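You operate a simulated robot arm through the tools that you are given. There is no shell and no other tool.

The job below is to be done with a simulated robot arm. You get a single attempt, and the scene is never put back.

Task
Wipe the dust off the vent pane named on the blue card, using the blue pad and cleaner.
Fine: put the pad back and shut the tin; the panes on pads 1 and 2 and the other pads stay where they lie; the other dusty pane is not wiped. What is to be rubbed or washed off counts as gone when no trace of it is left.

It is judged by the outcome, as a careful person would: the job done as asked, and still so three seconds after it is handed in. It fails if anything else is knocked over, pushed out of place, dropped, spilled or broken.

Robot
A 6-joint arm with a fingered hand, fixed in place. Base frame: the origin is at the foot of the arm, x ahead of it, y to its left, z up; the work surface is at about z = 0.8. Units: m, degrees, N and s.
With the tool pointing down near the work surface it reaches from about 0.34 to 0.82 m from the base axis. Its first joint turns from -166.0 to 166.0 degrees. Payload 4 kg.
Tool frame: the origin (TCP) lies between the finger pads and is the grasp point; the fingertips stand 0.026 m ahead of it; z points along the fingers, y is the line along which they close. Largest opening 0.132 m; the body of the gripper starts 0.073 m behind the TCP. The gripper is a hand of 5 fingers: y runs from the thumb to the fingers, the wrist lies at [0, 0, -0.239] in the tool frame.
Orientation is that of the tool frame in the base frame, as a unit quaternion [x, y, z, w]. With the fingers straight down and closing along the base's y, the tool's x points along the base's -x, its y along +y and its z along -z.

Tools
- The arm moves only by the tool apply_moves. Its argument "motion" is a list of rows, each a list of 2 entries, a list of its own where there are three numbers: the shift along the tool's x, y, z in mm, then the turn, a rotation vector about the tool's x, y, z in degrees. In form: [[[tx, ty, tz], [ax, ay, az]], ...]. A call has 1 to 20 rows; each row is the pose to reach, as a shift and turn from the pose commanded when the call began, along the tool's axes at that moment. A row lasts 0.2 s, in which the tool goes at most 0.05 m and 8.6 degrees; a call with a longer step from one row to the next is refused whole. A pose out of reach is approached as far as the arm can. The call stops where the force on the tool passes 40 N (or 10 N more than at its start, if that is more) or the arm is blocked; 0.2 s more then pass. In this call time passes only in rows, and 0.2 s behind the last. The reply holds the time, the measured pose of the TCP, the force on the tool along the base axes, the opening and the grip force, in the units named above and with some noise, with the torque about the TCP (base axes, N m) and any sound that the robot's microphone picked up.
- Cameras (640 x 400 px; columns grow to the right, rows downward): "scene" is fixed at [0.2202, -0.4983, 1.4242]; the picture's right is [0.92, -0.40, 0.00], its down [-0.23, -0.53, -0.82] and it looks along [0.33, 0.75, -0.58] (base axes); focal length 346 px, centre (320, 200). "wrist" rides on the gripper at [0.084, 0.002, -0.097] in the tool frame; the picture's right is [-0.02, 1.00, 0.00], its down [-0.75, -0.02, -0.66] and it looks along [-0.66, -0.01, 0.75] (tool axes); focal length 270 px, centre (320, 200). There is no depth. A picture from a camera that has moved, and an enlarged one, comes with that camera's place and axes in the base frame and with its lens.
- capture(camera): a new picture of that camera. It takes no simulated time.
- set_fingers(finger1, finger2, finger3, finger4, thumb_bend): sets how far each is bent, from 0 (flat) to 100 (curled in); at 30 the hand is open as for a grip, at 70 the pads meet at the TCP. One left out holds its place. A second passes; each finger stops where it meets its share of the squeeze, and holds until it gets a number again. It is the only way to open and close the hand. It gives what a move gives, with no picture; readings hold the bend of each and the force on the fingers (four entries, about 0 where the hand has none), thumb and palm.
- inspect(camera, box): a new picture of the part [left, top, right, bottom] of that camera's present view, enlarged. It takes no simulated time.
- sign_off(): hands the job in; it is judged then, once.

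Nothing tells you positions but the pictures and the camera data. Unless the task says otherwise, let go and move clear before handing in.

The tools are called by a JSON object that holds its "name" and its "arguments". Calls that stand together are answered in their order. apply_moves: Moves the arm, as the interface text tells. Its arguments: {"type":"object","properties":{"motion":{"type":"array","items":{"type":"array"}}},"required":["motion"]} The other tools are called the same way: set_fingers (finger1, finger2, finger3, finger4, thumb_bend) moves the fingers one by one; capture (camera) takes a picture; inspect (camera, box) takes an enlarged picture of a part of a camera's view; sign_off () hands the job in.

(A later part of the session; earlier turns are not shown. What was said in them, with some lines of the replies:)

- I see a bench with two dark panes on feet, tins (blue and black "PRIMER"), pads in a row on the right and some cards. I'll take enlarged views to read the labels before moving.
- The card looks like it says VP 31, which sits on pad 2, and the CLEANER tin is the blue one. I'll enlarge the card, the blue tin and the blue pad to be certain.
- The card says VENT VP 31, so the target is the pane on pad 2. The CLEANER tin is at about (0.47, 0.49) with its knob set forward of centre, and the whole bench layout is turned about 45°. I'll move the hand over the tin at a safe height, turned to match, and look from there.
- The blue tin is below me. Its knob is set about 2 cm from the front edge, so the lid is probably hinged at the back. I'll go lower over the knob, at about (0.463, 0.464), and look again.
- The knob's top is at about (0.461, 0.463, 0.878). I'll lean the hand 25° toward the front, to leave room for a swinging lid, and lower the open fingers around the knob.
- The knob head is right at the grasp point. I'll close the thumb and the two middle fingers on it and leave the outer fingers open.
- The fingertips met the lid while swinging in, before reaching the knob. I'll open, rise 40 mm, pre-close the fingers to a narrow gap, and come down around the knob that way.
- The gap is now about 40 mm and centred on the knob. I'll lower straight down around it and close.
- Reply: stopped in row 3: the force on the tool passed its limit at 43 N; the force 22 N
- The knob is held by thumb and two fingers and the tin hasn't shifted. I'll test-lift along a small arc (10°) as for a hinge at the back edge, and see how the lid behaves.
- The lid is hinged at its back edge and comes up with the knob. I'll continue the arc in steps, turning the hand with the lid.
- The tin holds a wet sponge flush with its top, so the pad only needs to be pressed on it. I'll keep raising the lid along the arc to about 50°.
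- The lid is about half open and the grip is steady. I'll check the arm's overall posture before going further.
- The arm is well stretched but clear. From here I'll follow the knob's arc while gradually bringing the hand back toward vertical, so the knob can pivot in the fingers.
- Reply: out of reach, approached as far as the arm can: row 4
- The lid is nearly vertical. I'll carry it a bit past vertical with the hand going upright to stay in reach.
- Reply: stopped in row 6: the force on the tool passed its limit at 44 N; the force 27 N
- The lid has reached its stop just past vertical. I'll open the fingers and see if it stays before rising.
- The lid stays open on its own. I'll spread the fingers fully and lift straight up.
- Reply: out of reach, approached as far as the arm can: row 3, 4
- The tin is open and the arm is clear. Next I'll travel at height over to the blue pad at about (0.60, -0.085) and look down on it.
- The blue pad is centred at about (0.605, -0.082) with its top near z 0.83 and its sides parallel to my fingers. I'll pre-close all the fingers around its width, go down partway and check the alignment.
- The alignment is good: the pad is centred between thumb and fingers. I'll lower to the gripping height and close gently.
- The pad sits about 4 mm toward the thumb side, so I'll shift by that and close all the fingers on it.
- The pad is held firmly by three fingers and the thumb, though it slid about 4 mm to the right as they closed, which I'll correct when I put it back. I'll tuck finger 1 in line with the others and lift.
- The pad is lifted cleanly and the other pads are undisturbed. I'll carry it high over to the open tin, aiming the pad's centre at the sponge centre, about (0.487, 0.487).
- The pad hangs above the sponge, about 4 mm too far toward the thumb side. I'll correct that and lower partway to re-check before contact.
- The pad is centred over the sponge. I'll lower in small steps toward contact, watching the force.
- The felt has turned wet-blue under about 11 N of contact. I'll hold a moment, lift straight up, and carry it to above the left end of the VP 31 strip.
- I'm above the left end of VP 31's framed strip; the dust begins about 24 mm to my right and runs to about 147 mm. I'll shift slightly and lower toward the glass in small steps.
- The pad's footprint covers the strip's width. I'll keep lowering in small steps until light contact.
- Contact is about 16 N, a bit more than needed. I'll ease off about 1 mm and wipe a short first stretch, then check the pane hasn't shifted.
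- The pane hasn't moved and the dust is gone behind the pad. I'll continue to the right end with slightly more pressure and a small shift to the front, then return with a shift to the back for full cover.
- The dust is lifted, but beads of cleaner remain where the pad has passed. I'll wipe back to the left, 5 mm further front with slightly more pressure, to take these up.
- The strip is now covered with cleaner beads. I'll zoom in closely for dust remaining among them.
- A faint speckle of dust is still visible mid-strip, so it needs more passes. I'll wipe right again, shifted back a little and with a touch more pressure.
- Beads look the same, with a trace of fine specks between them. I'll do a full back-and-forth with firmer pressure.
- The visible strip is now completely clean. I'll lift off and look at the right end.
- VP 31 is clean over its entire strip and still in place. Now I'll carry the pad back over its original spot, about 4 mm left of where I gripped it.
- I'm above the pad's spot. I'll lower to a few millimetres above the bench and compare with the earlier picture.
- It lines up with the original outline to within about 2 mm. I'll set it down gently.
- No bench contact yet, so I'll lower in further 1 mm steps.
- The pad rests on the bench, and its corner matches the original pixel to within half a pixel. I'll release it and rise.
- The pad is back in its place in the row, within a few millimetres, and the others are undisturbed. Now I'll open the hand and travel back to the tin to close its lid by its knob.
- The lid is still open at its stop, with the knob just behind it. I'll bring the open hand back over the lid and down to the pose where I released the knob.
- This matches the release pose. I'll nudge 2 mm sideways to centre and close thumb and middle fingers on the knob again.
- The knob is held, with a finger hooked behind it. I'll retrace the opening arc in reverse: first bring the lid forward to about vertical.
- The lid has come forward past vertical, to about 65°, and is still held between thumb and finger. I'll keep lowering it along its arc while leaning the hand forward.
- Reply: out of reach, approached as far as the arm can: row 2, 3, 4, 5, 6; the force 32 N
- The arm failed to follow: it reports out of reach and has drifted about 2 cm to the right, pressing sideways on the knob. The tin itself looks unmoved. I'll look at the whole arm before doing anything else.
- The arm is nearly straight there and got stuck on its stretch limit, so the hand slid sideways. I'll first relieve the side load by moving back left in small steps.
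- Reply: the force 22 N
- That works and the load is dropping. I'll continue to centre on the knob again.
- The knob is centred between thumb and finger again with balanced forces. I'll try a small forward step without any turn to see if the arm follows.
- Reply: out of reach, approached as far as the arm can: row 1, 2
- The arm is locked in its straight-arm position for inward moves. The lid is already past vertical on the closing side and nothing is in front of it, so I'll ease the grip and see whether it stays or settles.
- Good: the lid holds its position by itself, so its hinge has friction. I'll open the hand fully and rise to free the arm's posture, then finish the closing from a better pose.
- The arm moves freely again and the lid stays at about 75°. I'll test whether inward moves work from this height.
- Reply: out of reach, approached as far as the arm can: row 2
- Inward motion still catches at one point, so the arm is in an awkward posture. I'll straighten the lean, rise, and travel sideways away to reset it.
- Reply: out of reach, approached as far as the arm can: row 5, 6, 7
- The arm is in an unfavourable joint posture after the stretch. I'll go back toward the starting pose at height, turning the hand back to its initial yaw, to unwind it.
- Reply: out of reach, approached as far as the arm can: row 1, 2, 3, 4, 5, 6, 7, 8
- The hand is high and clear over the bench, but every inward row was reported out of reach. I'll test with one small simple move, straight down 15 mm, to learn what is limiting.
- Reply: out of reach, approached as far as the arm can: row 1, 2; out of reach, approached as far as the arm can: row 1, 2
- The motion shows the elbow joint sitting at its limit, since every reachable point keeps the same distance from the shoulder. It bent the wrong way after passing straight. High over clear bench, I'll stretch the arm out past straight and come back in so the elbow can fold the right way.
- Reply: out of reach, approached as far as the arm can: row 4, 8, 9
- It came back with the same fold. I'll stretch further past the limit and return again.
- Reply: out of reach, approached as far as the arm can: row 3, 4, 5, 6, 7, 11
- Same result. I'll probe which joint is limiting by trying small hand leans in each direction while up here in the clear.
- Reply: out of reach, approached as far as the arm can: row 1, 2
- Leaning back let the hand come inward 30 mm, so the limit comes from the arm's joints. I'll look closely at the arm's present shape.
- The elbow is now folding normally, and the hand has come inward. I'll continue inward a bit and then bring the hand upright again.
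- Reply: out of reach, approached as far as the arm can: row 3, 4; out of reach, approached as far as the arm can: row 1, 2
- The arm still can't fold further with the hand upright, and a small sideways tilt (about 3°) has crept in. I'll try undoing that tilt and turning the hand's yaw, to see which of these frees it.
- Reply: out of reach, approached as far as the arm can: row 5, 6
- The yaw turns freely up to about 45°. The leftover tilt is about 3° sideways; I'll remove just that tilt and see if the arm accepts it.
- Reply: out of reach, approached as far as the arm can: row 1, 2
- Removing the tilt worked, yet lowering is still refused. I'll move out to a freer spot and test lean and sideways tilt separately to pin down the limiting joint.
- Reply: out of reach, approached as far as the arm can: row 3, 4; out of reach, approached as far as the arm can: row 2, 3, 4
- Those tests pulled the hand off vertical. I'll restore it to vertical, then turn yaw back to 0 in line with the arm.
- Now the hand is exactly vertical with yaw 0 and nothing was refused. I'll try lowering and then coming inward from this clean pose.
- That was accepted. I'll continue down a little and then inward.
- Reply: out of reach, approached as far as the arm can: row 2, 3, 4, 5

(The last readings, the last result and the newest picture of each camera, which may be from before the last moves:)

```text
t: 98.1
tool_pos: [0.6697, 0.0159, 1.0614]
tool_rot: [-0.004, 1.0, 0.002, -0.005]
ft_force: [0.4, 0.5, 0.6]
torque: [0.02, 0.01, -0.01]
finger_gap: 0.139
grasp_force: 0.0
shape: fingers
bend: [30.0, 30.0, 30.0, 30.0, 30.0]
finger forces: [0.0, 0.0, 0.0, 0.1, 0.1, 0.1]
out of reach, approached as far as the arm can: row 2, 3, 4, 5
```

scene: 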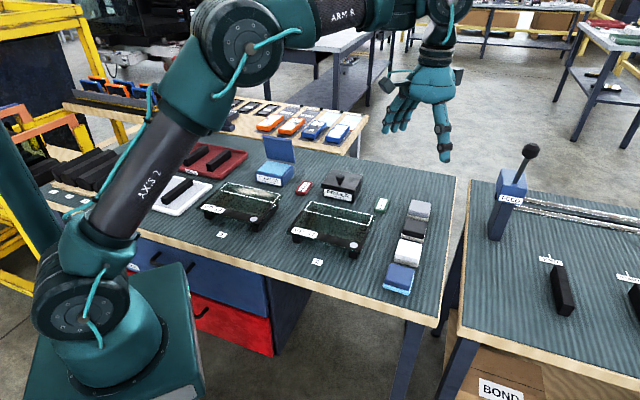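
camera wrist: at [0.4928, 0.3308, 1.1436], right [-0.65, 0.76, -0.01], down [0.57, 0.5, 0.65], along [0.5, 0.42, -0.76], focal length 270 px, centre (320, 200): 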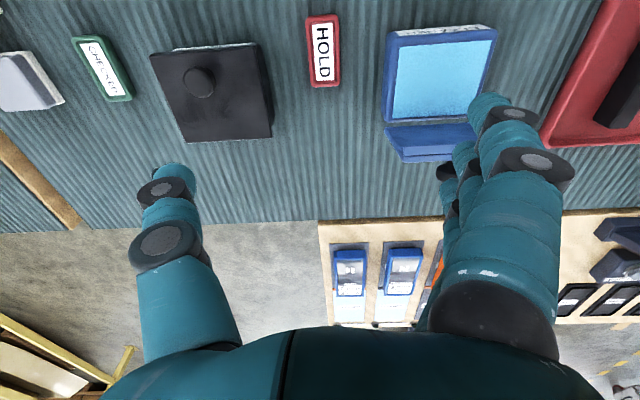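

The limit shows again at that radius. I'll take a picture here to measure the elbow and forearm angles at the limit.

{"name": "inspect", "arguments": {"camera": "scene", "box": [0, 0, 480, 300]}}

{"name": "inspect", "arguments": {"camera": "scene", "box": [180, 0, 500, 200]}}

```text
1.33 times, centred on (240, 150) of scene
camera zoom: at [0.2202, -0.4983, 1.4242], right [0.92, -0.4, 0.0], down [-0.23, -0.53, -0.82], along [0.33, 0.75, -0.58], focal length 462 px, centre (427, 267)
```

zoom: 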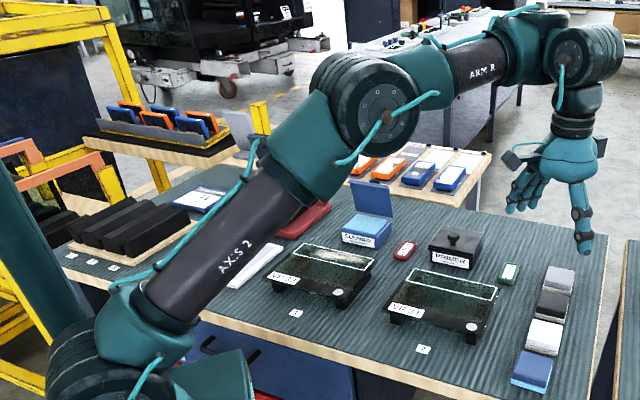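

```text
2.00 times, centred on (340, 100) of scene
camera zoom: at [0.2202, -0.4983, 1.4242], right [0.92, -0.4, 0.0], down [-0.23, -0.53, -0.82], along [0.33, 0.75, -0.58], focal length 692 px, centre (280, 400)
```

zoom: 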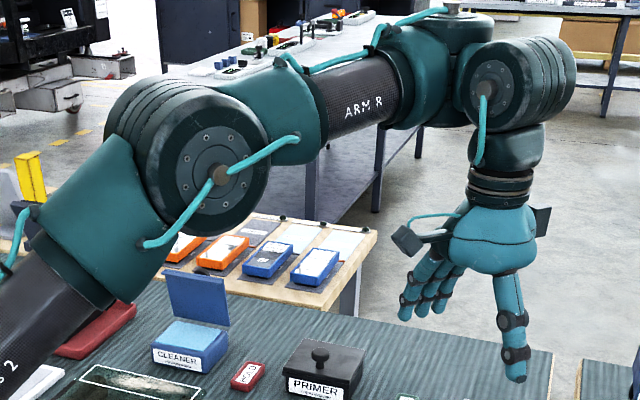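

Now I understand it: the wrist's first and last axes line up when the forearm is level and the hand vertical, and the wrist got stuck on the wrong side of that alignment. I'll swing the hand around in a small cone high in the clear (lean back, sideways, then forward) so the wrist passes around the alignment point and not through it.

{"name": "apply_moves", "arguments": {"motion": [[[0, 0, -20], [0, 0, 0]], [[5, 0, -45], [0, 0, 0]], [[10, 0, -45], [0, 8, 0]], [[10, 0, -45], [0, 15, 0]]]}}

{"name": "apply_moves", "arguments": {"motion": [[[0, 0, 0], [0, 0, 0]]]}}

```text
t: 99.1
tool_pos: [0.6595, 0.0153, 1.1075]
tool_rot: [-0.004, 0.991, 0.001, -0.131]
ft_force: [-0.2, 0.0, 0.8]
torque: [-0.03, -0.02, 0.03]
finger_gap: 0.1391
grasp_force: 0.1
shape: fingers
bend: [30.0, 30.0, 30.0, 30.0, 30.0]
finger forces: [0.1, 0.0, 0.0, 0.1, 0.0, 0.0]
out of reach, approached as far as the arm can: row 3
```

```text
t: 99.5
tool_pos: [0.66, 0.0159, 1.1063]
tool_rot: [-0.006, 0.991, 0.001, -0.134]
ft_force: [-0.9, -0.4, -0.4]
torque: [0.0, -0.02, 0.0]
finger_gap: 0.1389
grasp_force: 0.0
shape: fingers
bend: [30.0, 30.0, 30.0, 30.0, 30.0]
finger forces: [0.1, 0.1, 0.1, 0.1, 0.0, 0.0]
```

The hand is now leaning back 15°. Next comes the cone swing via the right side to a 15° forward lean.

{"name": "apply_moves", "arguments": {"motion": [[[0, 0, 0], [7.5, -2, 1]], [[0, 0, 0], [13, -7.5, 1.7]], [[0, 0, 0], [15, -15, 2]], [[0, 0, 0], [13, -22.5, 1.7]], [[0, 0, 0], [7.5, -28, 1]], [[0, 0, 0], [0, -30, 0]]]}}

{"name": "inspect", "arguments": {"camera": "scene", "box": [180, 0, 500, 200]}}

```text
t: 100.9
tool_pos: [0.7083, 0.0158, 1.1443]
tool_rot: [-0.006, 0.992, 0.004, 0.125]
ft_force: [0.8, 0.3, 0.1]
torque: [-0.05, 0.01, 0.04]
finger_gap: 0.1391
grasp_force: 0.1
shape: fingers
bend: [30.0, 30.0, 30.0, 30.0, 30.0]
finger forces: [0.0, 0.1, 0.0, 0.1, 0.1, 0.1]
out of reach, approached as far as the arm can: row 4, 5, 6
```

```text
2.00 times, centred on (340, 100) of scene
camera zoom: at [0.2202, -0.4983, 1.4242], right [0.92, -0.4, 0.0], down [-0.23, -0.53, -0.82], along [0.33, 0.75, -0.58], focal length 692 px, centre (280, 400)
```

zoom: 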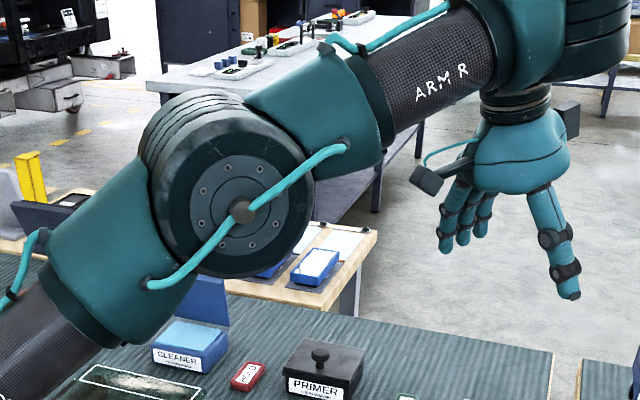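

The sideways swing itself was accepted, but it then caught going forward from that side. I'll go back to the lean-back pose and swing around the other side.

{"name": "apply_moves", "arguments": {"motion": [[[0, 0, 0], [0, 7, 0]], [[10, 0, 10], [0, 14.5, 0]], [[30, 0, 20], [0, 22, 0]], [[45, 0, 25], [0, 29.5, 0]]]}}

{"name": "apply_moves", "arguments": {"motion": [[[0, 0, 0], [-7.5, -2, -1]], [[0, 0, 0], [-13, -7.5, -1.7]], [[0, 0, 0], [-15, -15, -2]], [[0, 0, 0], [-13, -22.5, -1.7]], [[0, 0, 0], [-7.5, -28, -1]], [[0, 0, 0], [0, -30, 0]]]}}

```text
t: 101.9
tool_pos: [0.6719, 0.0152, 1.1052]
tool_rot: [-0.004, 0.992, 0.003, -0.129]
ft_force: [-0.2, 0.0, 1.1]
torque: [0.0, -0.04, 0.01]
finger_gap: 0.139
grasp_force: 0.1
shape: fingers
bend: [30.0, 30.0, 30.0, 30.0, 30.0]
finger forces: [0.0, 0.0, 0.0, 0.0, 0.0, 0.0]
out of reach, approached as far as the arm can: row 2
```

```text
t: 103.3
tool_pos: [0.7137, -0.0257, 1.1428]
tool_rot: [-0.004, 0.991, 0.002, 0.132]
ft_force: [0.2, -0.3, -1.1]
torque: [0.03, 0.04, 0.02]
finger_gap: 0.1391
grasp_force: 0.1
shape: fingers
bend: [30.0, 30.0, 30.0, 30.0, 30.0]
finger forces: [0.0, 0.1, 0.0, 0.1, 0.0, 0.0]
out of reach, approached as far as the arm can: row 4, 5, 6
```

The refused region isn't centred on vertical but on a slight forward lean, so my circle was too small to go around it. I'll repeat with a larger circle centred on that lean, still high in the clear.

{"name": "apply_moves", "arguments": {"motion": [[[10, 0, 3], [0, 7, 0]], [[22, 0, 6], [0, 15, 0]], [[34, 0, 9], [0, 22, 0]], [[42, 0, 12], [0, 29, 0]], [[42, 0, 12], [8, 27.7, -1]], [[42, 0, 12], [15.3, 24, -2]], [[38, 0, 13], [21, 18.3, -2.7]], [[30, 0, 15], [24.7, 11, -3.2]], [[22, 0, 18], [26, 3, -3.4]], [[12, 0, 21], [24.7, -5, -3.2]], [[5, 0, 23], [21, -12.3, -2.7]], [[0, 0, 24], [15.3, -18, -2]], [[0, 0, 24], [8, -21.7, -1]], [[0, 0, 24], [0, -23, 0]]]}}

{"name": "inspect", "arguments": {"camera": "scene", "box": [0, 0, 480, 300]}}

```text
t: 106.3
tool_pos: [0.7749, -0.036, 1.1939]
tool_rot: [-0.009, 0.956, 0.017, 0.291]
ft_force: [-0.1, -0.3, 0.0]
torque: [-0.02, -0.01, -0.03]
finger_gap: 0.1392
grasp_force: 0.0
shape: fingers
bend: [30.0, 30.0, 30.0, 30.0, 30.0]
finger forces: [0.0, 0.0, 0.1, 0.0, 0.0, 0.0]
out of reach, approached as far as the arm can: row 2, 9, 10, 11, 12, 13, 14
```

```text
1.33 times, centred on (240, 150) of scene
camera zoom: at [0.2202, -0.4983, 1.4242], right [0.92, -0.4, 0.0], down [-0.23, -0.53, -0.82], along [0.33, 0.75, -0.58], focal length 462 px, centre (427, 267)
```

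zoom: 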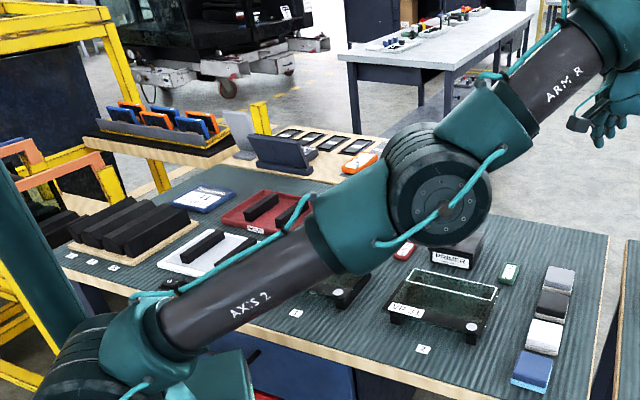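

The picture confirms the arm can only hold the hand level or leaning back relative to the forearm in this posture. That is still enough: with the wrist kept far out and the hand leaning back increasingly, the fingers can sweep the lid shut from behind. First I'll return to a comfortable lean-back pose.

{"name": "apply_moves", "arguments": {"motion": [[[21, 6, 2.8], [0, 7.3, 0]], [[42, 12, 5.5], [0, 14.6, 0]], [[63, 18, 8.3], [0, 22, 0]], [[84, 24, 11], [0, 29.3, 0]], [[105, 30, 13.8], [0, 36.6, 0]], [[126, 36, 16.5], [0, 44, 0]]]}}

{"name": "apply_moves", "arguments": {"motion": [[[0, 0, 0], [0, 0, 0]]]}}

```text
t: 107.7
tool_pos: [0.6772, 0.0001, 1.109]
tool_rot: [-0.013, 0.996, 0.011, -0.09]
ft_force: [0.1, 0.1, 0.3]
torque: [0.02, 0.0, 0.0]
finger_gap: 0.1394
grasp_force: 0.2
shape: fingers
bend: [30.0, 30.0, 30.0, 30.0, 30.0]
finger forces: [0.0, 0.0, 0.0, 0.0, 0.0, 0.0]
out of reach, approached as far as the arm can: row 4, 5
```

```text
t: 108.1
tool_pos: [0.678, -0.0003, 1.1088]
tool_rot: [-0.013, 0.996, 0.011, -0.089]
ft_force: [-0.3, -0.3, -0.2]
torque: [-0.01, -0.03, -0.04]
finger_gap: 0.1389
grasp_force: 0.2
shape: fingers
bend: [30.0, 30.0, 30.0, 30.0, 30.0]
finger forces: [0.0, 0.0, 0.1, 0.1, 0.0, 0.1]
```

That pose is reached. Quick check of whether the arm is freer now: go vertical and lower a little.

{"name": "apply_moves", "arguments": {"motion": [[[0, 0, 0], [0, -5, 0]], [[0, 0, 0], [0, -10, 0]], [[0, 0, 20], [0, -10, 0]], [[0, 0, 40], [0, -10, 0]], [[0, 0, 60], [0, -10, 0]], [[0, 0, 80], [0, -10, 0]]]}}

```text
t: 109.5
tool_pos: [0.6711, 0.0024, 1.0601]
tool_rot: [-0.013, 1.0, 0.012, -0.004]
ft_force: [0.5, 0.2, 0.3]
torque: [-0.01, 0.02, -0.03]
finger_gap: 0.1392
grasp_force: 0.1
shape: fingers
bend: [30.0, 30.0, 30.0, 30.0, 30.0]
finger forces: [0.1, 0.1, 0.0, 0.0, 0.0, 0.0]
out of reach, approached as far as the arm can: row 5, 6
```

Same limit, so I'll use the lean-back approach. I'll lean back 10° and rise a little, then sweep around to the tin's direction on an arc at constant radius.

{"name": "apply_moves", "arguments": {"motion": [[[0, 0, -15], [0, 5, 0]], [[-5, 0, -40], [0, 10, 0]]]}}

```text
t: 110.1
tool_pos: [0.6772, -0.0036, 1.1009]
tool_rot: [0.046, 0.995, 0.019, -0.088]
ft_force: [0.6, 3.3, -0.1]
torque: [-0.26, 0.11, 0.19]
finger_gap: 0.1392
grasp_force: 0.0
shape: fingers
bend: [30.0, 30.0, 30.0, 30.0, 30.0]
finger forces: [0.0, 0.0, 0.0, 0.0, 0.0, 0.0]
```

{"name": "apply_moves", "arguments": {"motion": [[[0, 0, 0], [0, 0, 0]], [[0, 0, 0], [0, 0, 0]]]}}

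{"name": "inspect", "arguments": {"camera": "scene", "box": [180, 0, 500, 200]}}

```text
t: 110.7
tool_pos: [0.678, 0.0006, 1.0998]
tool_rot: [-0.013, 0.996, 0.011, -0.089]
ft_force: [0.0, 0.3, 0.3]
torque: [-0.02, 0.02, -0.01]
finger_gap: 0.1392
grasp_force: 0.1
shape: fingers
bend: [30.0, 30.0, 30.0, 30.0, 30.0]
finger forces: [0.1, 0.1, 0.0, 0.0, 0.1, 0.0]
```

```text
2.00 times, centred on (340, 100) of scene
camera zoom: at [0.2202, -0.4983, 1.4242], right [0.92, -0.4, 0.0], down [-0.23, -0.53, -0.82], along [0.33, 0.75, -0.58], focal length 692 px, centre (280, 400)
```

zoom: 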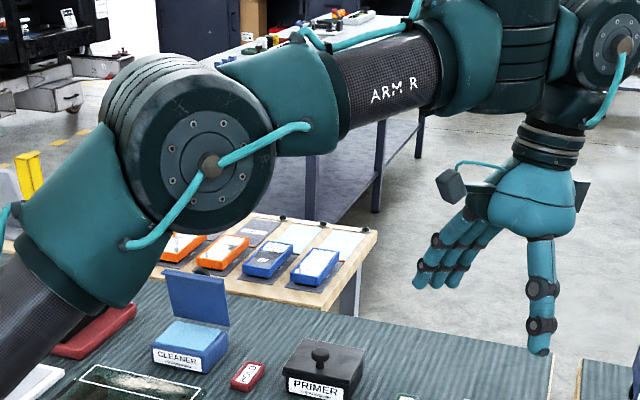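

The wrist just flipped over: its ribbed housing is visible again, as it was early on, with the hand hung further out. That may be the good posture. I'll test it by slowly going vertical and down.

{"name": "apply_moves", "arguments": {"motion": [[[0, 0, 0], [0, -3, 0]], [[0, 0, 0], [0, -6, 0]], [[0, 0, 0], [0, -9, 0]], [[0, 0, 10], [0, -12, 0]], [[5, 0, 25], [0, -15, 0]]]}}

{"name": "inspect", "arguments": {"camera": "scene", "box": [180, 0, 500, 200]}}

```text
t: 111.9
tool_pos: [0.6848, -0.0253, 1.0878]
tool_rot: [-0.012, 0.999, 0.012, 0.04]
ft_force: [-0.1, 0.0, 0.1]
torque: [0.01, -0.01, 0.02]
finger_gap: 0.139
grasp_force: 0.0
shape: fingers
bend: [30.0, 30.0, 30.0, 30.0, 30.0]
finger forces: [0.1, 0.0, 0.0, 0.0, 0.1, 0.0]
out of reach, approached as far as the arm can: row 4, 5
```

```text
2.00 times, centred on (340, 100) of scene
camera zoom: at [0.2202, -0.4983, 1.4242], right [0.92, -0.4, 0.0], down [-0.23, -0.53, -0.82], along [0.33, 0.75, -0.58], focal length 692 px, centre (280, 400)
```

zoom: 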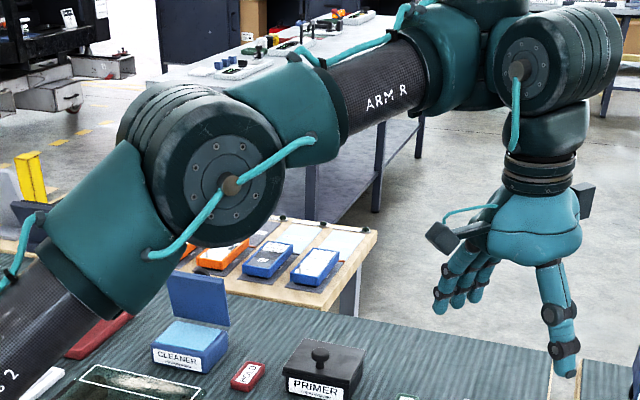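

The flip between the two wrist shapes happens because the hand passes the alignment point with about a 1° sideways tilt. I'll go back to the lean-back pose, remove that side tilt exactly, and then step across quickly.

{"name": "apply_moves", "arguments": {"motion": [[[3, 12, -6], [0, 7.5, 0]], [[6, 25, -12.6], [0, 15.1, 0]], [[6, 25, -12.6], [0, 15.1, 0]], [[6, 25, -12.6], [0, 15.1, 0]]]}}

{"name": "inspect", "arguments": {"camera": "scene", "box": [180, 0, 500, 200]}}

```text
t: 112.9
tool_pos: [0.6785, -0.0012, 1.1008]
tool_rot: [-0.014, 0.996, 0.01, -0.09]
ft_force: [-0.1, 1.1, -0.7]
torque: [-0.01, 0.04, 0.03]
finger_gap: 0.139
grasp_force: 0.0
shape: fingers
bend: [30.0, 30.0, 30.0, 30.0, 30.0]
finger forces: [0.0, 0.0, 0.1, 0.0, 0.0, 0.1]
out of reach, approached as far as the arm can: row 1, 2
```

```text
2.00 times, centred on (340, 100) of scene
camera zoom: at [0.2202, -0.4983, 1.4242], right [0.92, -0.4, 0.0], down [-0.23, -0.53, -0.82], along [0.33, 0.75, -0.58], focal length 692 px, centre (280, 400)
```

zoom: 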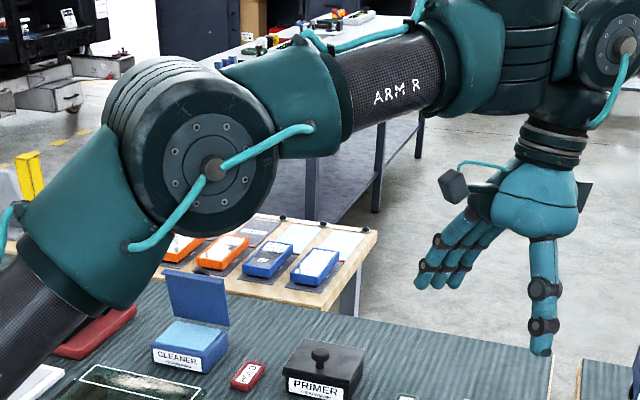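

Back in the good-looking shape. I'll trim the leftover side tilt and yaw to zero here.

{"name": "apply_moves", "arguments": {"motion": [[[0, 0, 0], [1.2, 0, 1.5]], [[0, 0, 0], [1.2, 0, 1.5]], [[0, 0, 0], [1.2, 0, 1.5]]]}}

{"name": "apply_moves", "arguments": {"motion": [[[0, 0, 0], [0, 0, 0]]]}}

```text
t: 113.7
tool_pos: [0.6787, -0.0003, 1.1013]
tool_rot: [-0.001, 0.996, -0.001, -0.09]
ft_force: [0.8, 0.4, 0.4]
torque: [-0.02, 0.0, 0.01]
finger_gap: 0.1391
grasp_force: 0.1
shape: fingers
bend: [30.0, 30.0, 30.0, 30.0, 30.0]
finger forces: [0.1, 0.0, 0.0, 0.1, 0.1, 0.0]
```

```text
t: 114.1
tool_pos: [0.6769, -0.001, 1.1014]
tool_rot: [0.0, 0.996, -0.001, -0.089]
ft_force: [0.1, 0.1, 0.8]
torque: [0.01, 0.0, 0.01]
finger_gap: 0.1388
grasp_force: 0.1
shape: fingers
bend: [30.0, 30.0, 30.0, 30.0, 30.0]
finger forces: [0.1, 0.1, 0.0, 0.0, 0.1, 0.0]
```

Tilt and yaw are now clean. I'll lower to the crossing height and step the lean quickly across vertical to the forward side.

{"name": "apply_moves", "arguments": {"motion": [[[-1, 0, 20], [0, 0, 0]], [[-1.2, 0, 41.4], [0, 0, 0]], [[-1.2, 0, 41.4], [0, -5.9, 0]], [[-1.2, 0, 41.4], [0, -14.4, 0]], [[-1.2, 0, 41.4], [0, -22.5, 0]]]}}

{"name": "inspect", "arguments": {"camera": "scene", "box": [180, 0, 500, 200]}}

```text
t: 115.3
tool_pos: [0.6708, -0.0013, 1.0594]
tool_rot: [-0.001, 0.994, -0.001, 0.107]
ft_force: [-0.5, 0.3, -0.2]
torque: [-0.01, 0.01, 0.01]
finger_gap: 0.1391
grasp_force: 0.0
shape: fingers
bend: [30.0, 30.0, 30.0, 30.0, 30.0]
finger forces: [0.1, 0.1, 0.0, 0.0, 0.0, 0.1]
```

```text
2.00 times, centred on (340, 100) of scene
camera zoom: at [0.2202, -0.4983, 1.4242], right [0.92, -0.4, 0.0], down [-0.23, -0.53, -0.82], along [0.33, 0.75, -0.58], focal length 692 px, centre (280, 400)
```

zoom: 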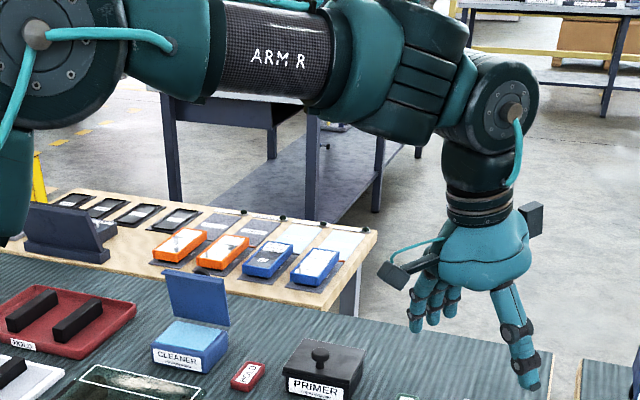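

The crossing worked with no refusal: the arm is back in its normal posture. I'll keep a slight forward lean from now on to stay clear of that alignment, and sweep around to the tin at height.

{"name": "apply_moves", "arguments": {"motion": [[[0, 45, 0], [-0.8, 0, -3.7]], [[4.4, 89, -1], [-1.6, 0, -7.3]], [[11.4, 132.4, -2.5], [-2.4, 0, -11]], [[21.2, 175.2, -4.6], [-3.2, 0, -14.7]], [[33.7, 217.3, -7.3], [-4, 0, -18.3]], [[48.9, 258.5, -10.7], [-4.8, 0, -22]], [[66.5, 298.5, -14.5], [-5.6, 0, -25.6]], [[86.8, 337.3, -18.9], [-6.4, 0, -29.3]], [[109.5, 374.6, -23.9], [-7.2, 0, -33]], [[134.5, 410.4, -29.3], [-8, 0, -36.6]], [[161.8, 444.4, -35.3], [-8.8, 0, -40.3]], [[191.1, 476.5, -41.7], [-9.6, 0, -44]]]}}

{"name": "capture", "arguments": {"camera": "wrist"}}

{"name": "capture", "arguments": {"camera": "scene"}}

```text
t: 117.9
tool_pos: [0.4711, 0.477, 1.0591]
tool_rot: [-0.381, 0.918, 0.041, 0.099]
ft_force: [0.6, 0.0, 0.0]
torque: [0.03, 0.02, 0.01]
finger_gap: 0.139
grasp_force: 0.1
shape: fingers
bend: [30.0, 30.0, 30.0, 30.0, 30.0]
finger forces: [0.0, 0.1, 0.0, 0.0, 0.0, 0.0]
```

```text
taken
camera wrist: at [0.3971, 0.4061, 1.1355], right [-0.69, 0.72, 0.0], down [0.43, 0.41, 0.8], along [0.57, 0.56, -0.6], focal length 270 px, centre (320, 200)
```

wrist: 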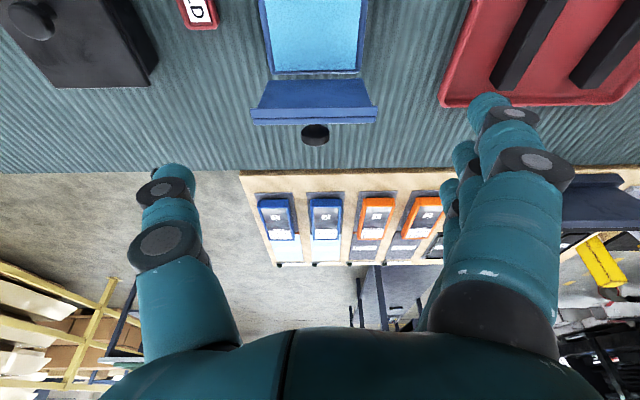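

```text
taken
```

scene: 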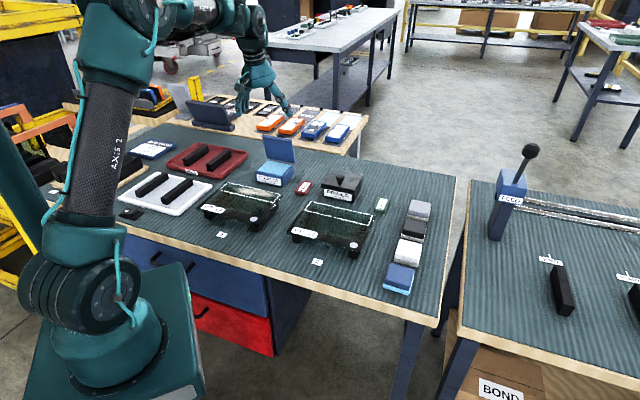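

Everything on the bench is in place and the arm is in its normal posture. I'll move above the knob (e_b ≈ 0.742 m, z ≈ 0.925) with a 10° forward lean, fingers open.

{"name": "apply_moves", "arguments": {"motion": [[[-20, -1, 28], [0, 0.8, 0]], [[-40, -2, 56], [0, 1.5, 0]], [[-59.6, -3, 83.6], [0, 2.3, 0]]]}}

{"name": "capture", "arguments": {"camera": "wrist"}}

{"name": "inspect", "arguments": {"camera": "scene", "box": [230, 110, 326, 190]}}

```text
t: 118.7
tool_pos: [0.5305, 0.5305, 0.9901]
tool_rot: [-0.383, 0.92, 0.033, 0.08]
ft_force: [0.9, 0.6, -0.1]
torque: [0.03, 0.0, -0.01]
finger_gap: 0.1389
grasp_force: 0.1
shape: fingers
bend: [30.0, 30.0, 30.0, 30.0, 30.0]
finger forces: [0.1, 0.0, 0.1, 0.0, 0.1, 0.0]
```

```text
taken
camera wrist: at [0.4574, 0.4612, 1.0704], right [-0.69, 0.72, 0.0], down [0.45, 0.43, 0.78], along [0.56, 0.54, -0.63], focal length 270 px, centre (320, 200)
```

wrist: 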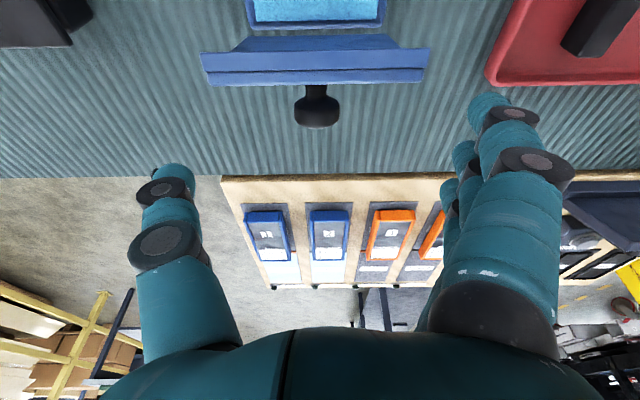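

```text
5.00 times, centred on (278, 150) of scene
camera zoom: at [0.2202, -0.4983, 1.4242], right [0.92, -0.4, 0.0], down [-0.23, -0.53, -0.82], along [0.33, 0.75, -0.58], focal length 1731 px, centre (530, 450)
```

zoom: 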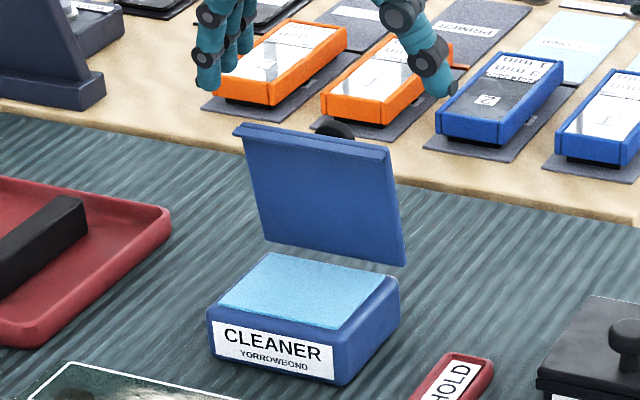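

The knob is at e_b 0.7425, z 0.922 and centred sideways. I'll lower around it and close thumb and middle fingers.

{"name": "apply_moves", "arguments": {"motion": [[[5, 0, 20], [0, 0, 0]], [[10, 0, 38], [0, 0, 0]], [[15.6, 0, 54], [0, 0, 0]]]}}

{"name": "set_fingers", "arguments": {"finger2": 55, "finger3": 55, "thumb_bend": 55}}

{"name": "capture", "arguments": {"camera": "wrist"}}

```text
t: 119.5
tool_pos: [0.525, 0.5227, 0.9342]
tool_rot: [-0.383, 0.92, 0.033, 0.079]
ft_force: [-0.6, 0.1, -0.5]
torque: [-0.01, 0.0, 0.02]
finger_gap: 0.1392
grasp_force: 0.0
shape: fingers
bend: [30.0, 30.0, 30.0, 30.0, 30.0]
finger forces: [0.0, 0.0, 0.0, 0.0, 0.1, 0.0]
```

```text
t: 120.5
tool_pos: [0.5235, 0.5232, 0.9332]
tool_rot: [-0.382, 0.92, 0.034, 0.08]
ft_force: [0.8, 0.6, 0.0]
torque: [0.02, -0.03, -0.01]
finger_gap: 0.0991
grasp_force: 0.0
shape: fingers
bend: [30.0, 55.0, 55.0, 30.0, 55.0]
finger forces: [0.0, 0.1, 0.0, 0.0, 0.0, 0.1]
```

```text
taken
camera wrist: at [0.4525, 0.4533, 1.0144], right [-0.69, 0.72, 0.0], down [0.45, 0.43, 0.78], along [0.56, 0.54, -0.63], focal length 270 px, centre (320, 200)
```

wrist: 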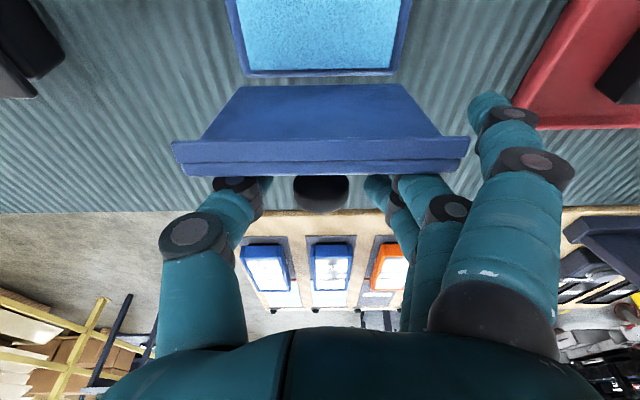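

The knob is centred between thumb and fingers. I'll close on it.

{"name": "set_fingers", "arguments": {"finger2": 72, "finger3": 72, "thumb_bend": 72}}

{"name": "capture", "arguments": {"camera": "wrist"}}

{"name": "inspect", "arguments": {"camera": "scene", "box": [230, 110, 326, 190]}}

```text
t: 121.5
tool_pos: [0.5246, 0.5245, 0.9339]
tool_rot: [-0.383, 0.92, 0.033, 0.078]
ft_force: [1.9, -3.9, -8.9]
torque: [-0.06, 0.0, -0.04]
finger_gap: 0.0832
grasp_force: 8.8
shape: fingers
bend: [30.0, 70.0, 70.0, 30.0, 67.0]
finger forces: [0.0, 4.1, 3.4, 0.0, 9.6, 0.0]
```

```text
taken
camera wrist: at [0.4527, 0.4531, 1.0139], right [-0.69, 0.72, 0.0], down [0.46, 0.43, 0.78], along [0.56, 0.54, -0.63], focal length 270 px, centre (320, 200)
```

wrist: 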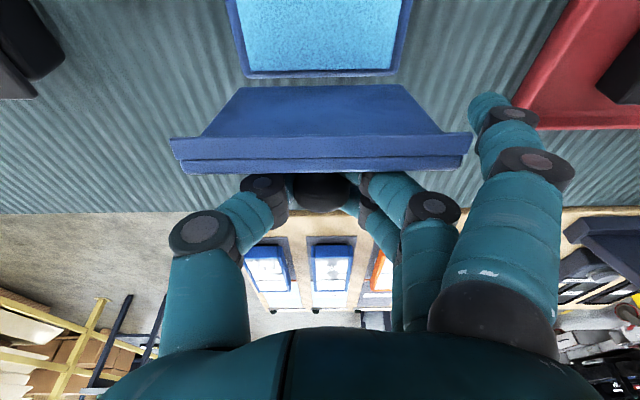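

```text
5.00 times, centred on (278, 150) of scene
camera zoom: at [0.2202, -0.4983, 1.4242], right [0.92, -0.4, 0.0], down [-0.23, -0.53, -0.82], along [0.33, 0.75, -0.58], focal length 1731 px, centre (530, 450)
```

zoom: 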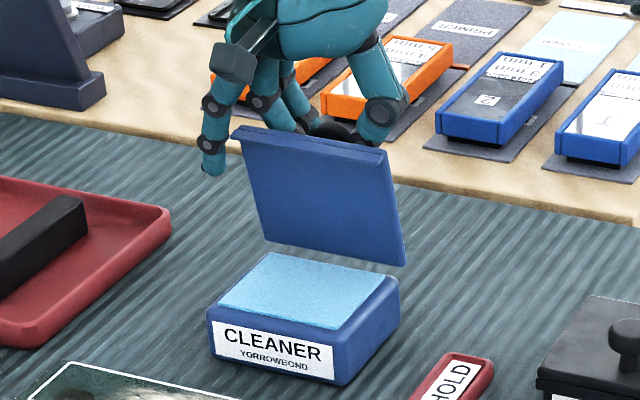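

A good three-point grip. I'll lower the lid along its arc with the hand's lean growing forward slightly.

{"name": "apply_moves", "arguments": {"motion": [[[7.8, 0, -1.4], [0, -1, 0]], [[15.6, 0, -2.1], [0, -2, 0]], [[23.4, 0, -2.1], [0, -3, 0]], [[31.2, 0, -1.5], [0, -4, 0]]]}}

{"name": "capture", "arguments": {"camera": "wrist"}}

{"name": "inspect", "arguments": {"camera": "scene", "box": [230, 110, 326, 190]}}

```text
t: 122.5
tool_pos: [0.5041, 0.5013, 0.9293]
tool_rot: [-0.381, 0.917, 0.048, 0.112]
ft_force: [2.6, 1.1, -5.9]
torque: [0.07, -0.04, 0.01]
finger_gap: 0.0824
grasp_force: 8.2
shape: fingers
bend: [30.0, 69.0, 71.0, 30.0, 68.0]
finger forces: [0.0, 5.5, 3.4, 0.0, 7.3, 0.0]
```

```text
taken
camera wrist: at [0.4285, 0.4279, 1.004], right [-0.7, 0.72, 0.01], down [0.41, 0.39, 0.82], along [0.59, 0.57, -0.57], focal length 270 px, centre (320, 200)
```

wrist: 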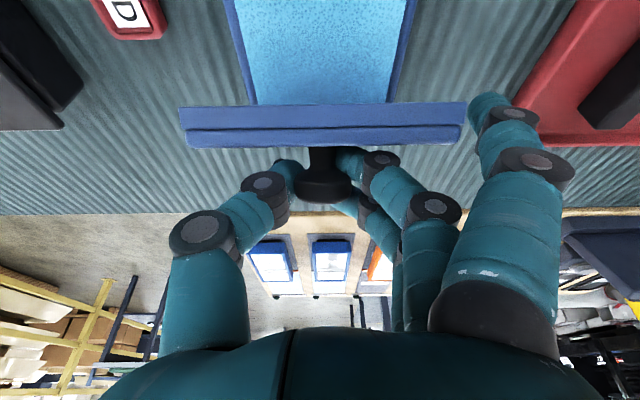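

```text
5.00 times, centred on (278, 150) of scene
camera zoom: at [0.2202, -0.4983, 1.4242], right [0.92, -0.4, 0.0], down [-0.23, -0.53, -0.82], along [0.33, 0.75, -0.58], focal length 1731 px, centre (530, 450)
```

zoom: 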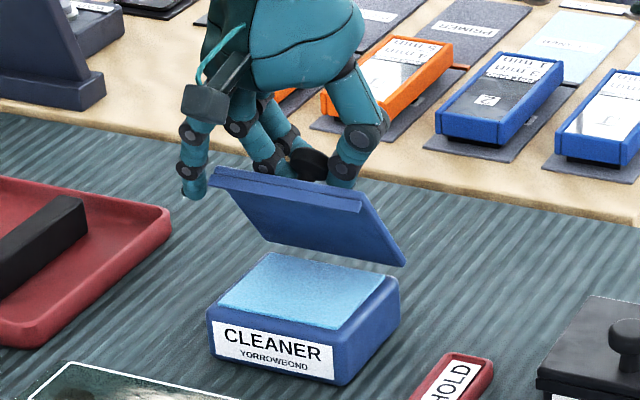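

The lid is following smoothly, now about 48°. I'll continue to about 10°.

{"name": "apply_moves", "arguments": {"motion": [[[7.9, 0, 0.9], [0, -1.2, 0]], [[15.5, 0, 2.2], [0, -2.5, 0]], [[23, 0, 4.4], [0, -3.5, 0]], [[30.5, 0, 7], [0, -4.5, 0]], [[37.5, 0, 10.4], [0, -5.8, 0]], [[44.4, 0, 14.3], [0, -7, 0]], [[50.6, 0, 18.8], [0, -8, 0]], [[56.7, 0, 23.8], [0, -9, 0]]]}}

{"name": "capture", "arguments": {"camera": "wrist"}}

{"name": "inspect", "arguments": {"camera": "scene", "box": [230, 110, 326, 190]}}

```text
t: 124.3
tool_pos: [0.4688, 0.4672, 0.8937]
tool_rot: [-0.376, 0.905, 0.077, 0.184]
ft_force: [19.2, 11.0, -8.7]
torque: [0.22, -0.43, 0.08]
finger_gap: 0.0832
grasp_force: 13.6
shape: fingers
bend: [30.0, 68.0, 71.0, 30.0, 67.0]
finger forces: [0.0, 7.7, 6.5, 0.0, 14.0, 0.1]
```

```text
taken
camera wrist: at [0.386, 0.386, 0.9498], right [-0.7, 0.72, 0.01], down [0.32, 0.3, 0.9], along [0.64, 0.63, -0.44], focal length 270 px, centre (320, 200)
```

wrist: 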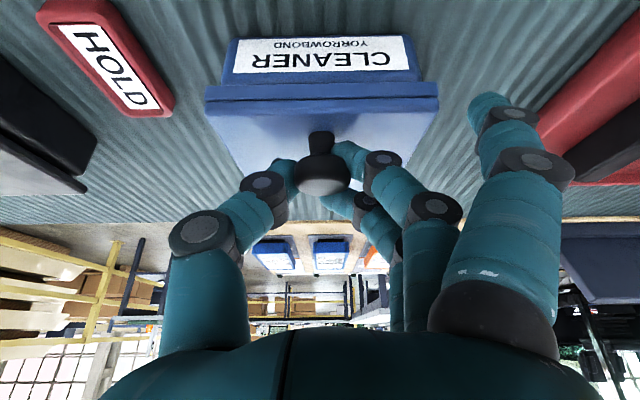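

```text
5.00 times, centred on (278, 150) of scene
camera zoom: at [0.2202, -0.4983, 1.4242], right [0.92, -0.4, 0.0], down [-0.23, -0.53, -0.82], along [0.33, 0.75, -0.58], focal length 1731 px, centre (530, 450)
```

zoom: 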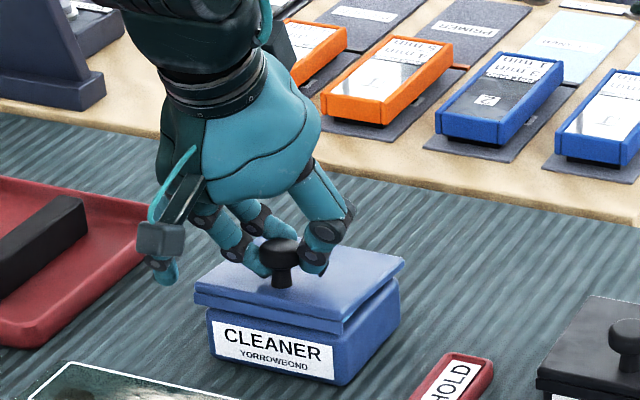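

The lid is almost closed, with some pull on the hinge. I'll ease outward slightly while going down the last few millimetres.

{"name": "apply_moves", "arguments": {"motion": [[[-2, 0, 3], [0, -1, 0]], [[-1, 0, 6], [0, -2, 0]], [[0, 0, 8], [0, -2, 0]]]}}

{"name": "inspect", "arguments": {"camera": "scene", "box": [242, 145, 306, 185]}}

```text
t: 125.1
tool_pos: [0.4692, 0.4681, 0.8866]
tool_rot: [-0.376, 0.902, 0.083, 0.198]
ft_force: [-1.0, -5.8, 0.6]
torque: [-0.08, 0.05, -0.07]
finger_gap: 0.0817
grasp_force: 7.3
shape: fingers
bend: [30.0, 71.0, 72.0, 30.0, 69.0]
finger forces: [0.0, 8.1, 0.1, 0.0, 6.4, 0.1]
```

```text
10.00 times, centred on (274, 165) of scene
camera zoom: at [0.2202, -0.4983, 1.4242], right [0.92, -0.4, 0.0], down [-0.23, -0.53, -0.82], along [0.33, 0.75, -0.58], focal length 3462 px, centre (780, 550)
```

zoom: 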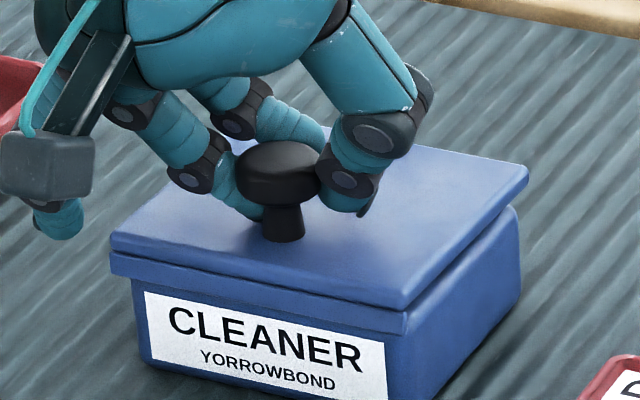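

The lid is within about 2 mm of shut. I'll release the knob, rise, close the fingers into a tip and press it down the last bit.

{"name": "set_fingers", "arguments": {"finger2": 57, "finger3": 57, "thumb_bend": 57}}

{"name": "apply_moves", "arguments": {"motion": [[[-4.3, 0, -9], [0, 0, 0]], [[-12.9, 0, -27], [0, 0, 0]], [[-25.7, 0, -54], [0, 0, 0]]]}}

{"name": "set_fingers", "arguments": {"finger1": 72, "finger2": 72, "finger3": 72, "finger4": 72, "thumb_bend": 72}}

{"name": "inspect", "arguments": {"camera": "scene", "box": [242, 145, 306, 185]}}

{"name": "capture", "arguments": {"camera": "wrist"}}

```text
t: 126.1
tool_pos: [0.4713, 0.4689, 0.8874]
tool_rot: [-0.374, 0.902, 0.084, 0.2]
ft_force: [3.6, 2.8, 10.9]
torque: [0.27, 0.09, -0.07]
finger_gap: 0.0965
grasp_force: 5.6
shape: fingers
bend: [30.0, 60.0, 56.0, 30.0, 56.0]
finger forces: [0.0, 10.7, 0.0, 0.1, 0.0, 0.0]
```

```text
t: 126.9
tool_pos: [0.4696, 0.47, 0.9452]
tool_rot: [-0.374, 0.902, 0.082, 0.199]
ft_force: [-0.2, -0.6, -0.7]
torque: [0.0, -0.02, 0.0]
finger_gap: 0.0964
grasp_force: 0.0
shape: fingers
bend: [30.0, 56.0, 56.0, 30.0, 56.0]
finger forces: [0.0, 0.1, 0.0, 0.0, 0.0, 0.1]
```

```text
t: 127.9
tool_pos: [0.4698, 0.4694, 0.9473]
tool_rot: [-0.374, 0.902, 0.082, 0.2]
ft_force: [0.2, -0.2, -0.7]
torque: [0.0, 0.0, -0.01]
finger_gap: 0.0218
grasp_force: 0.0
shape: fingers
bend: [72.0, 72.0, 72.0, 72.0, 72.0]
finger forces: [0.0, 0.0, 0.1, 0.0, 0.1, 0.0]
```

```text
10.00 times, centred on (274, 165) of scene
camera zoom: at [0.2202, -0.4983, 1.4242], right [0.92, -0.4, 0.0], down [-0.23, -0.53, -0.82], along [0.33, 0.75, -0.58], focal length 3462 px, centre (780, 550)
```

zoom: 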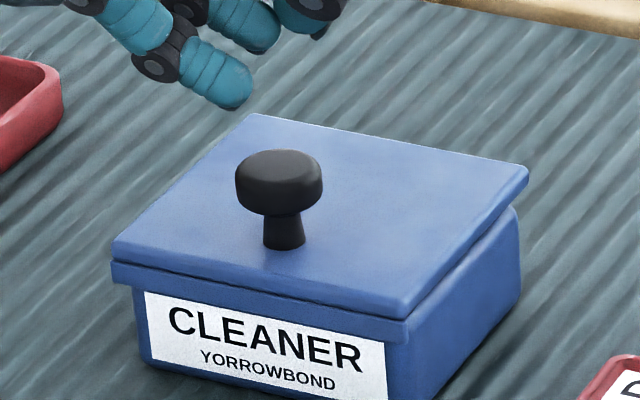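

```text
taken
camera wrist: at [0.3862, 0.3872, 0.9986], right [-0.7, 0.72, 0.01], down [0.3, 0.28, 0.91], along [0.65, 0.64, -0.41], focal length 270 px, centre (320, 200)
```

wrist: 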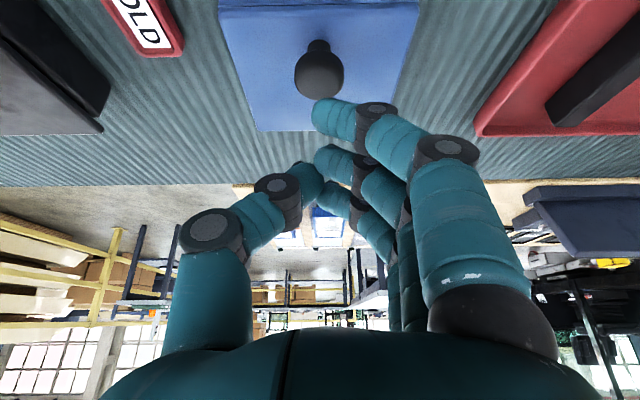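

The lid now looks exactly as it did at the start, shut and in place. I'll lift clear and check the whole scene.

{"name": "apply_moves", "arguments": {"motion": [[[-15, 0, -36], [0, 0, 0]], [[-30, 0, -72], [0, 0, 0]]]}}

{"name": "capture", "arguments": {"camera": "scene"}}

{"name": "inspect", "arguments": {"camera": "scene", "box": [190, 140, 400, 271]}}

{"name": "inspect", "arguments": {"camera": "scene", "box": [340, 180, 460, 300]}}

{"name": "inspect", "arguments": {"camera": "scene", "box": [242, 145, 306, 185]}}

{"name": "inspect", "arguments": {"camera": "scene", "box": [300, 190, 380, 240]}}

```text
t: 128.5
tool_pos: [0.4696, 0.4669, 1.0245]
tool_rot: [-0.374, 0.902, 0.082, 0.198]
ft_force: [-0.1, -0.1, -0.3]
torque: [0.01, 0.0, -0.01]
finger_gap: 0.0219
grasp_force: 0.0
shape: fingers
bend: [72.0, 72.0, 72.0, 72.0, 72.0]
finger forces: [0.0, 0.0, 0.0, 0.0, 0.0, 0.0]
```

```text
taken
```

scene: 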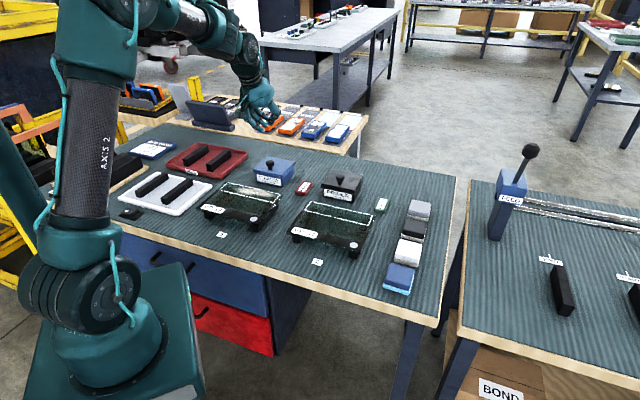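

```text
3.05 times, centred on (295, 206) of scene
camera zoom: at [0.2202, -0.4983, 1.4242], right [0.92, -0.4, 0.0], down [-0.23, -0.53, -0.82], along [0.33, 0.75, -0.58], focal length 1055 px, centre (396, 183)
```

zoom: 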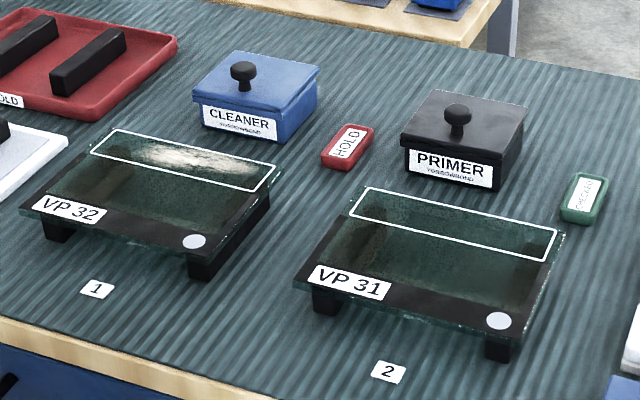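

```text
3.33 times, centred on (400, 240) of scene
camera zoom: at [0.2202, -0.4983, 1.4242], right [0.92, -0.4, 0.0], down [-0.23, -0.53, -0.82], along [0.33, 0.75, -0.58], focal length 1154 px, centre (53, 67)
```

zoom: 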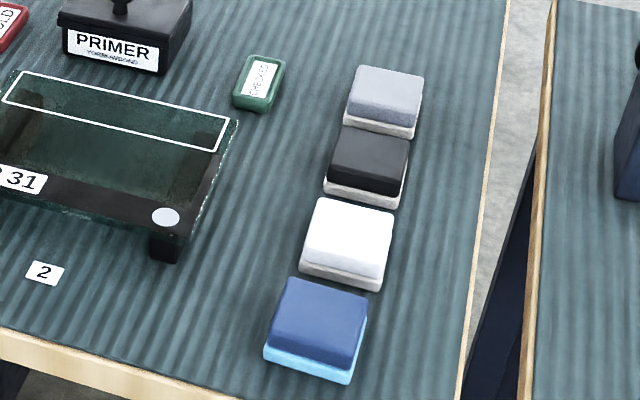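

```text
10.00 times, centred on (274, 165) of scene
camera zoom: at [0.2202, -0.4983, 1.4242], right [0.92, -0.4, 0.0], down [-0.23, -0.53, -0.82], along [0.33, 0.75, -0.58], focal length 3462 px, centre (780, 550)
```

zoom: 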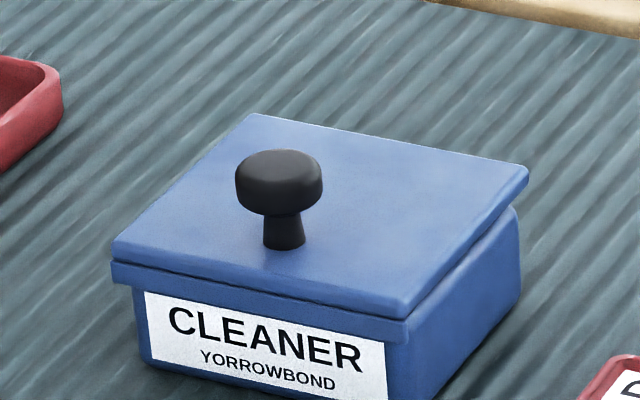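

```text
8.00 times, centred on (340, 215) of scene
camera zoom: at [0.2202, -0.4983, 1.4242], right [0.92, -0.4, 0.0], down [-0.23, -0.53, -0.82], along [0.33, 0.75, -0.58], focal length 2769 px, centre (160, 80)
```

zoom: 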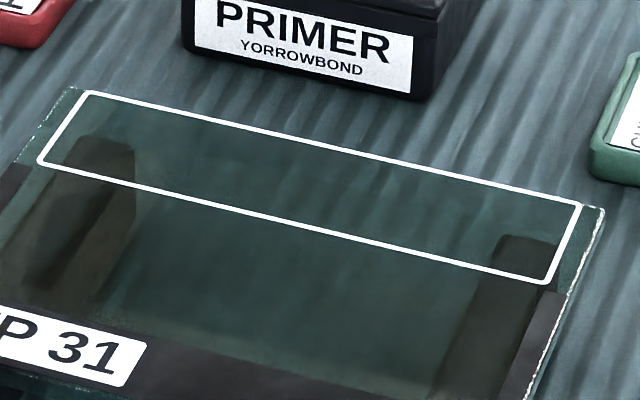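

VP 31's strip is clean with no dust or beads left. VP 32 and the other pads are untouched, the CLEANER tin is shut in place, and the blue pad is back in its spot in the row within about 6 mm. The hand is empty and clear, so I'm handing the job in.

{"name": "sign_off", "arguments": {}}

```text
The job is handed in.
```

The dust is wiped off VP 31, the pane named on the blue card, and the job is handed in. In the last pictures its framed strip shows no dust and no beads of cleaner.

- **Tin:** the CLEANER tin is shut and in the same place as at the start. While I was closing it the arm got stuck at full stretch and pressed sideways on the lid knob (about 29 N) for a moment. The tin did not shift.
- **Blue pad:** it is back in its place in the row, about 6 mm from where it first lay. It shifted as I let go of it, and I left it there.
- **Everything else:** the VP 32 pane was not touched and still has its dust. Both panes and the other pads are where they were, and nothing was knocked over or spilled.

The hand is empty and clear of the bench.
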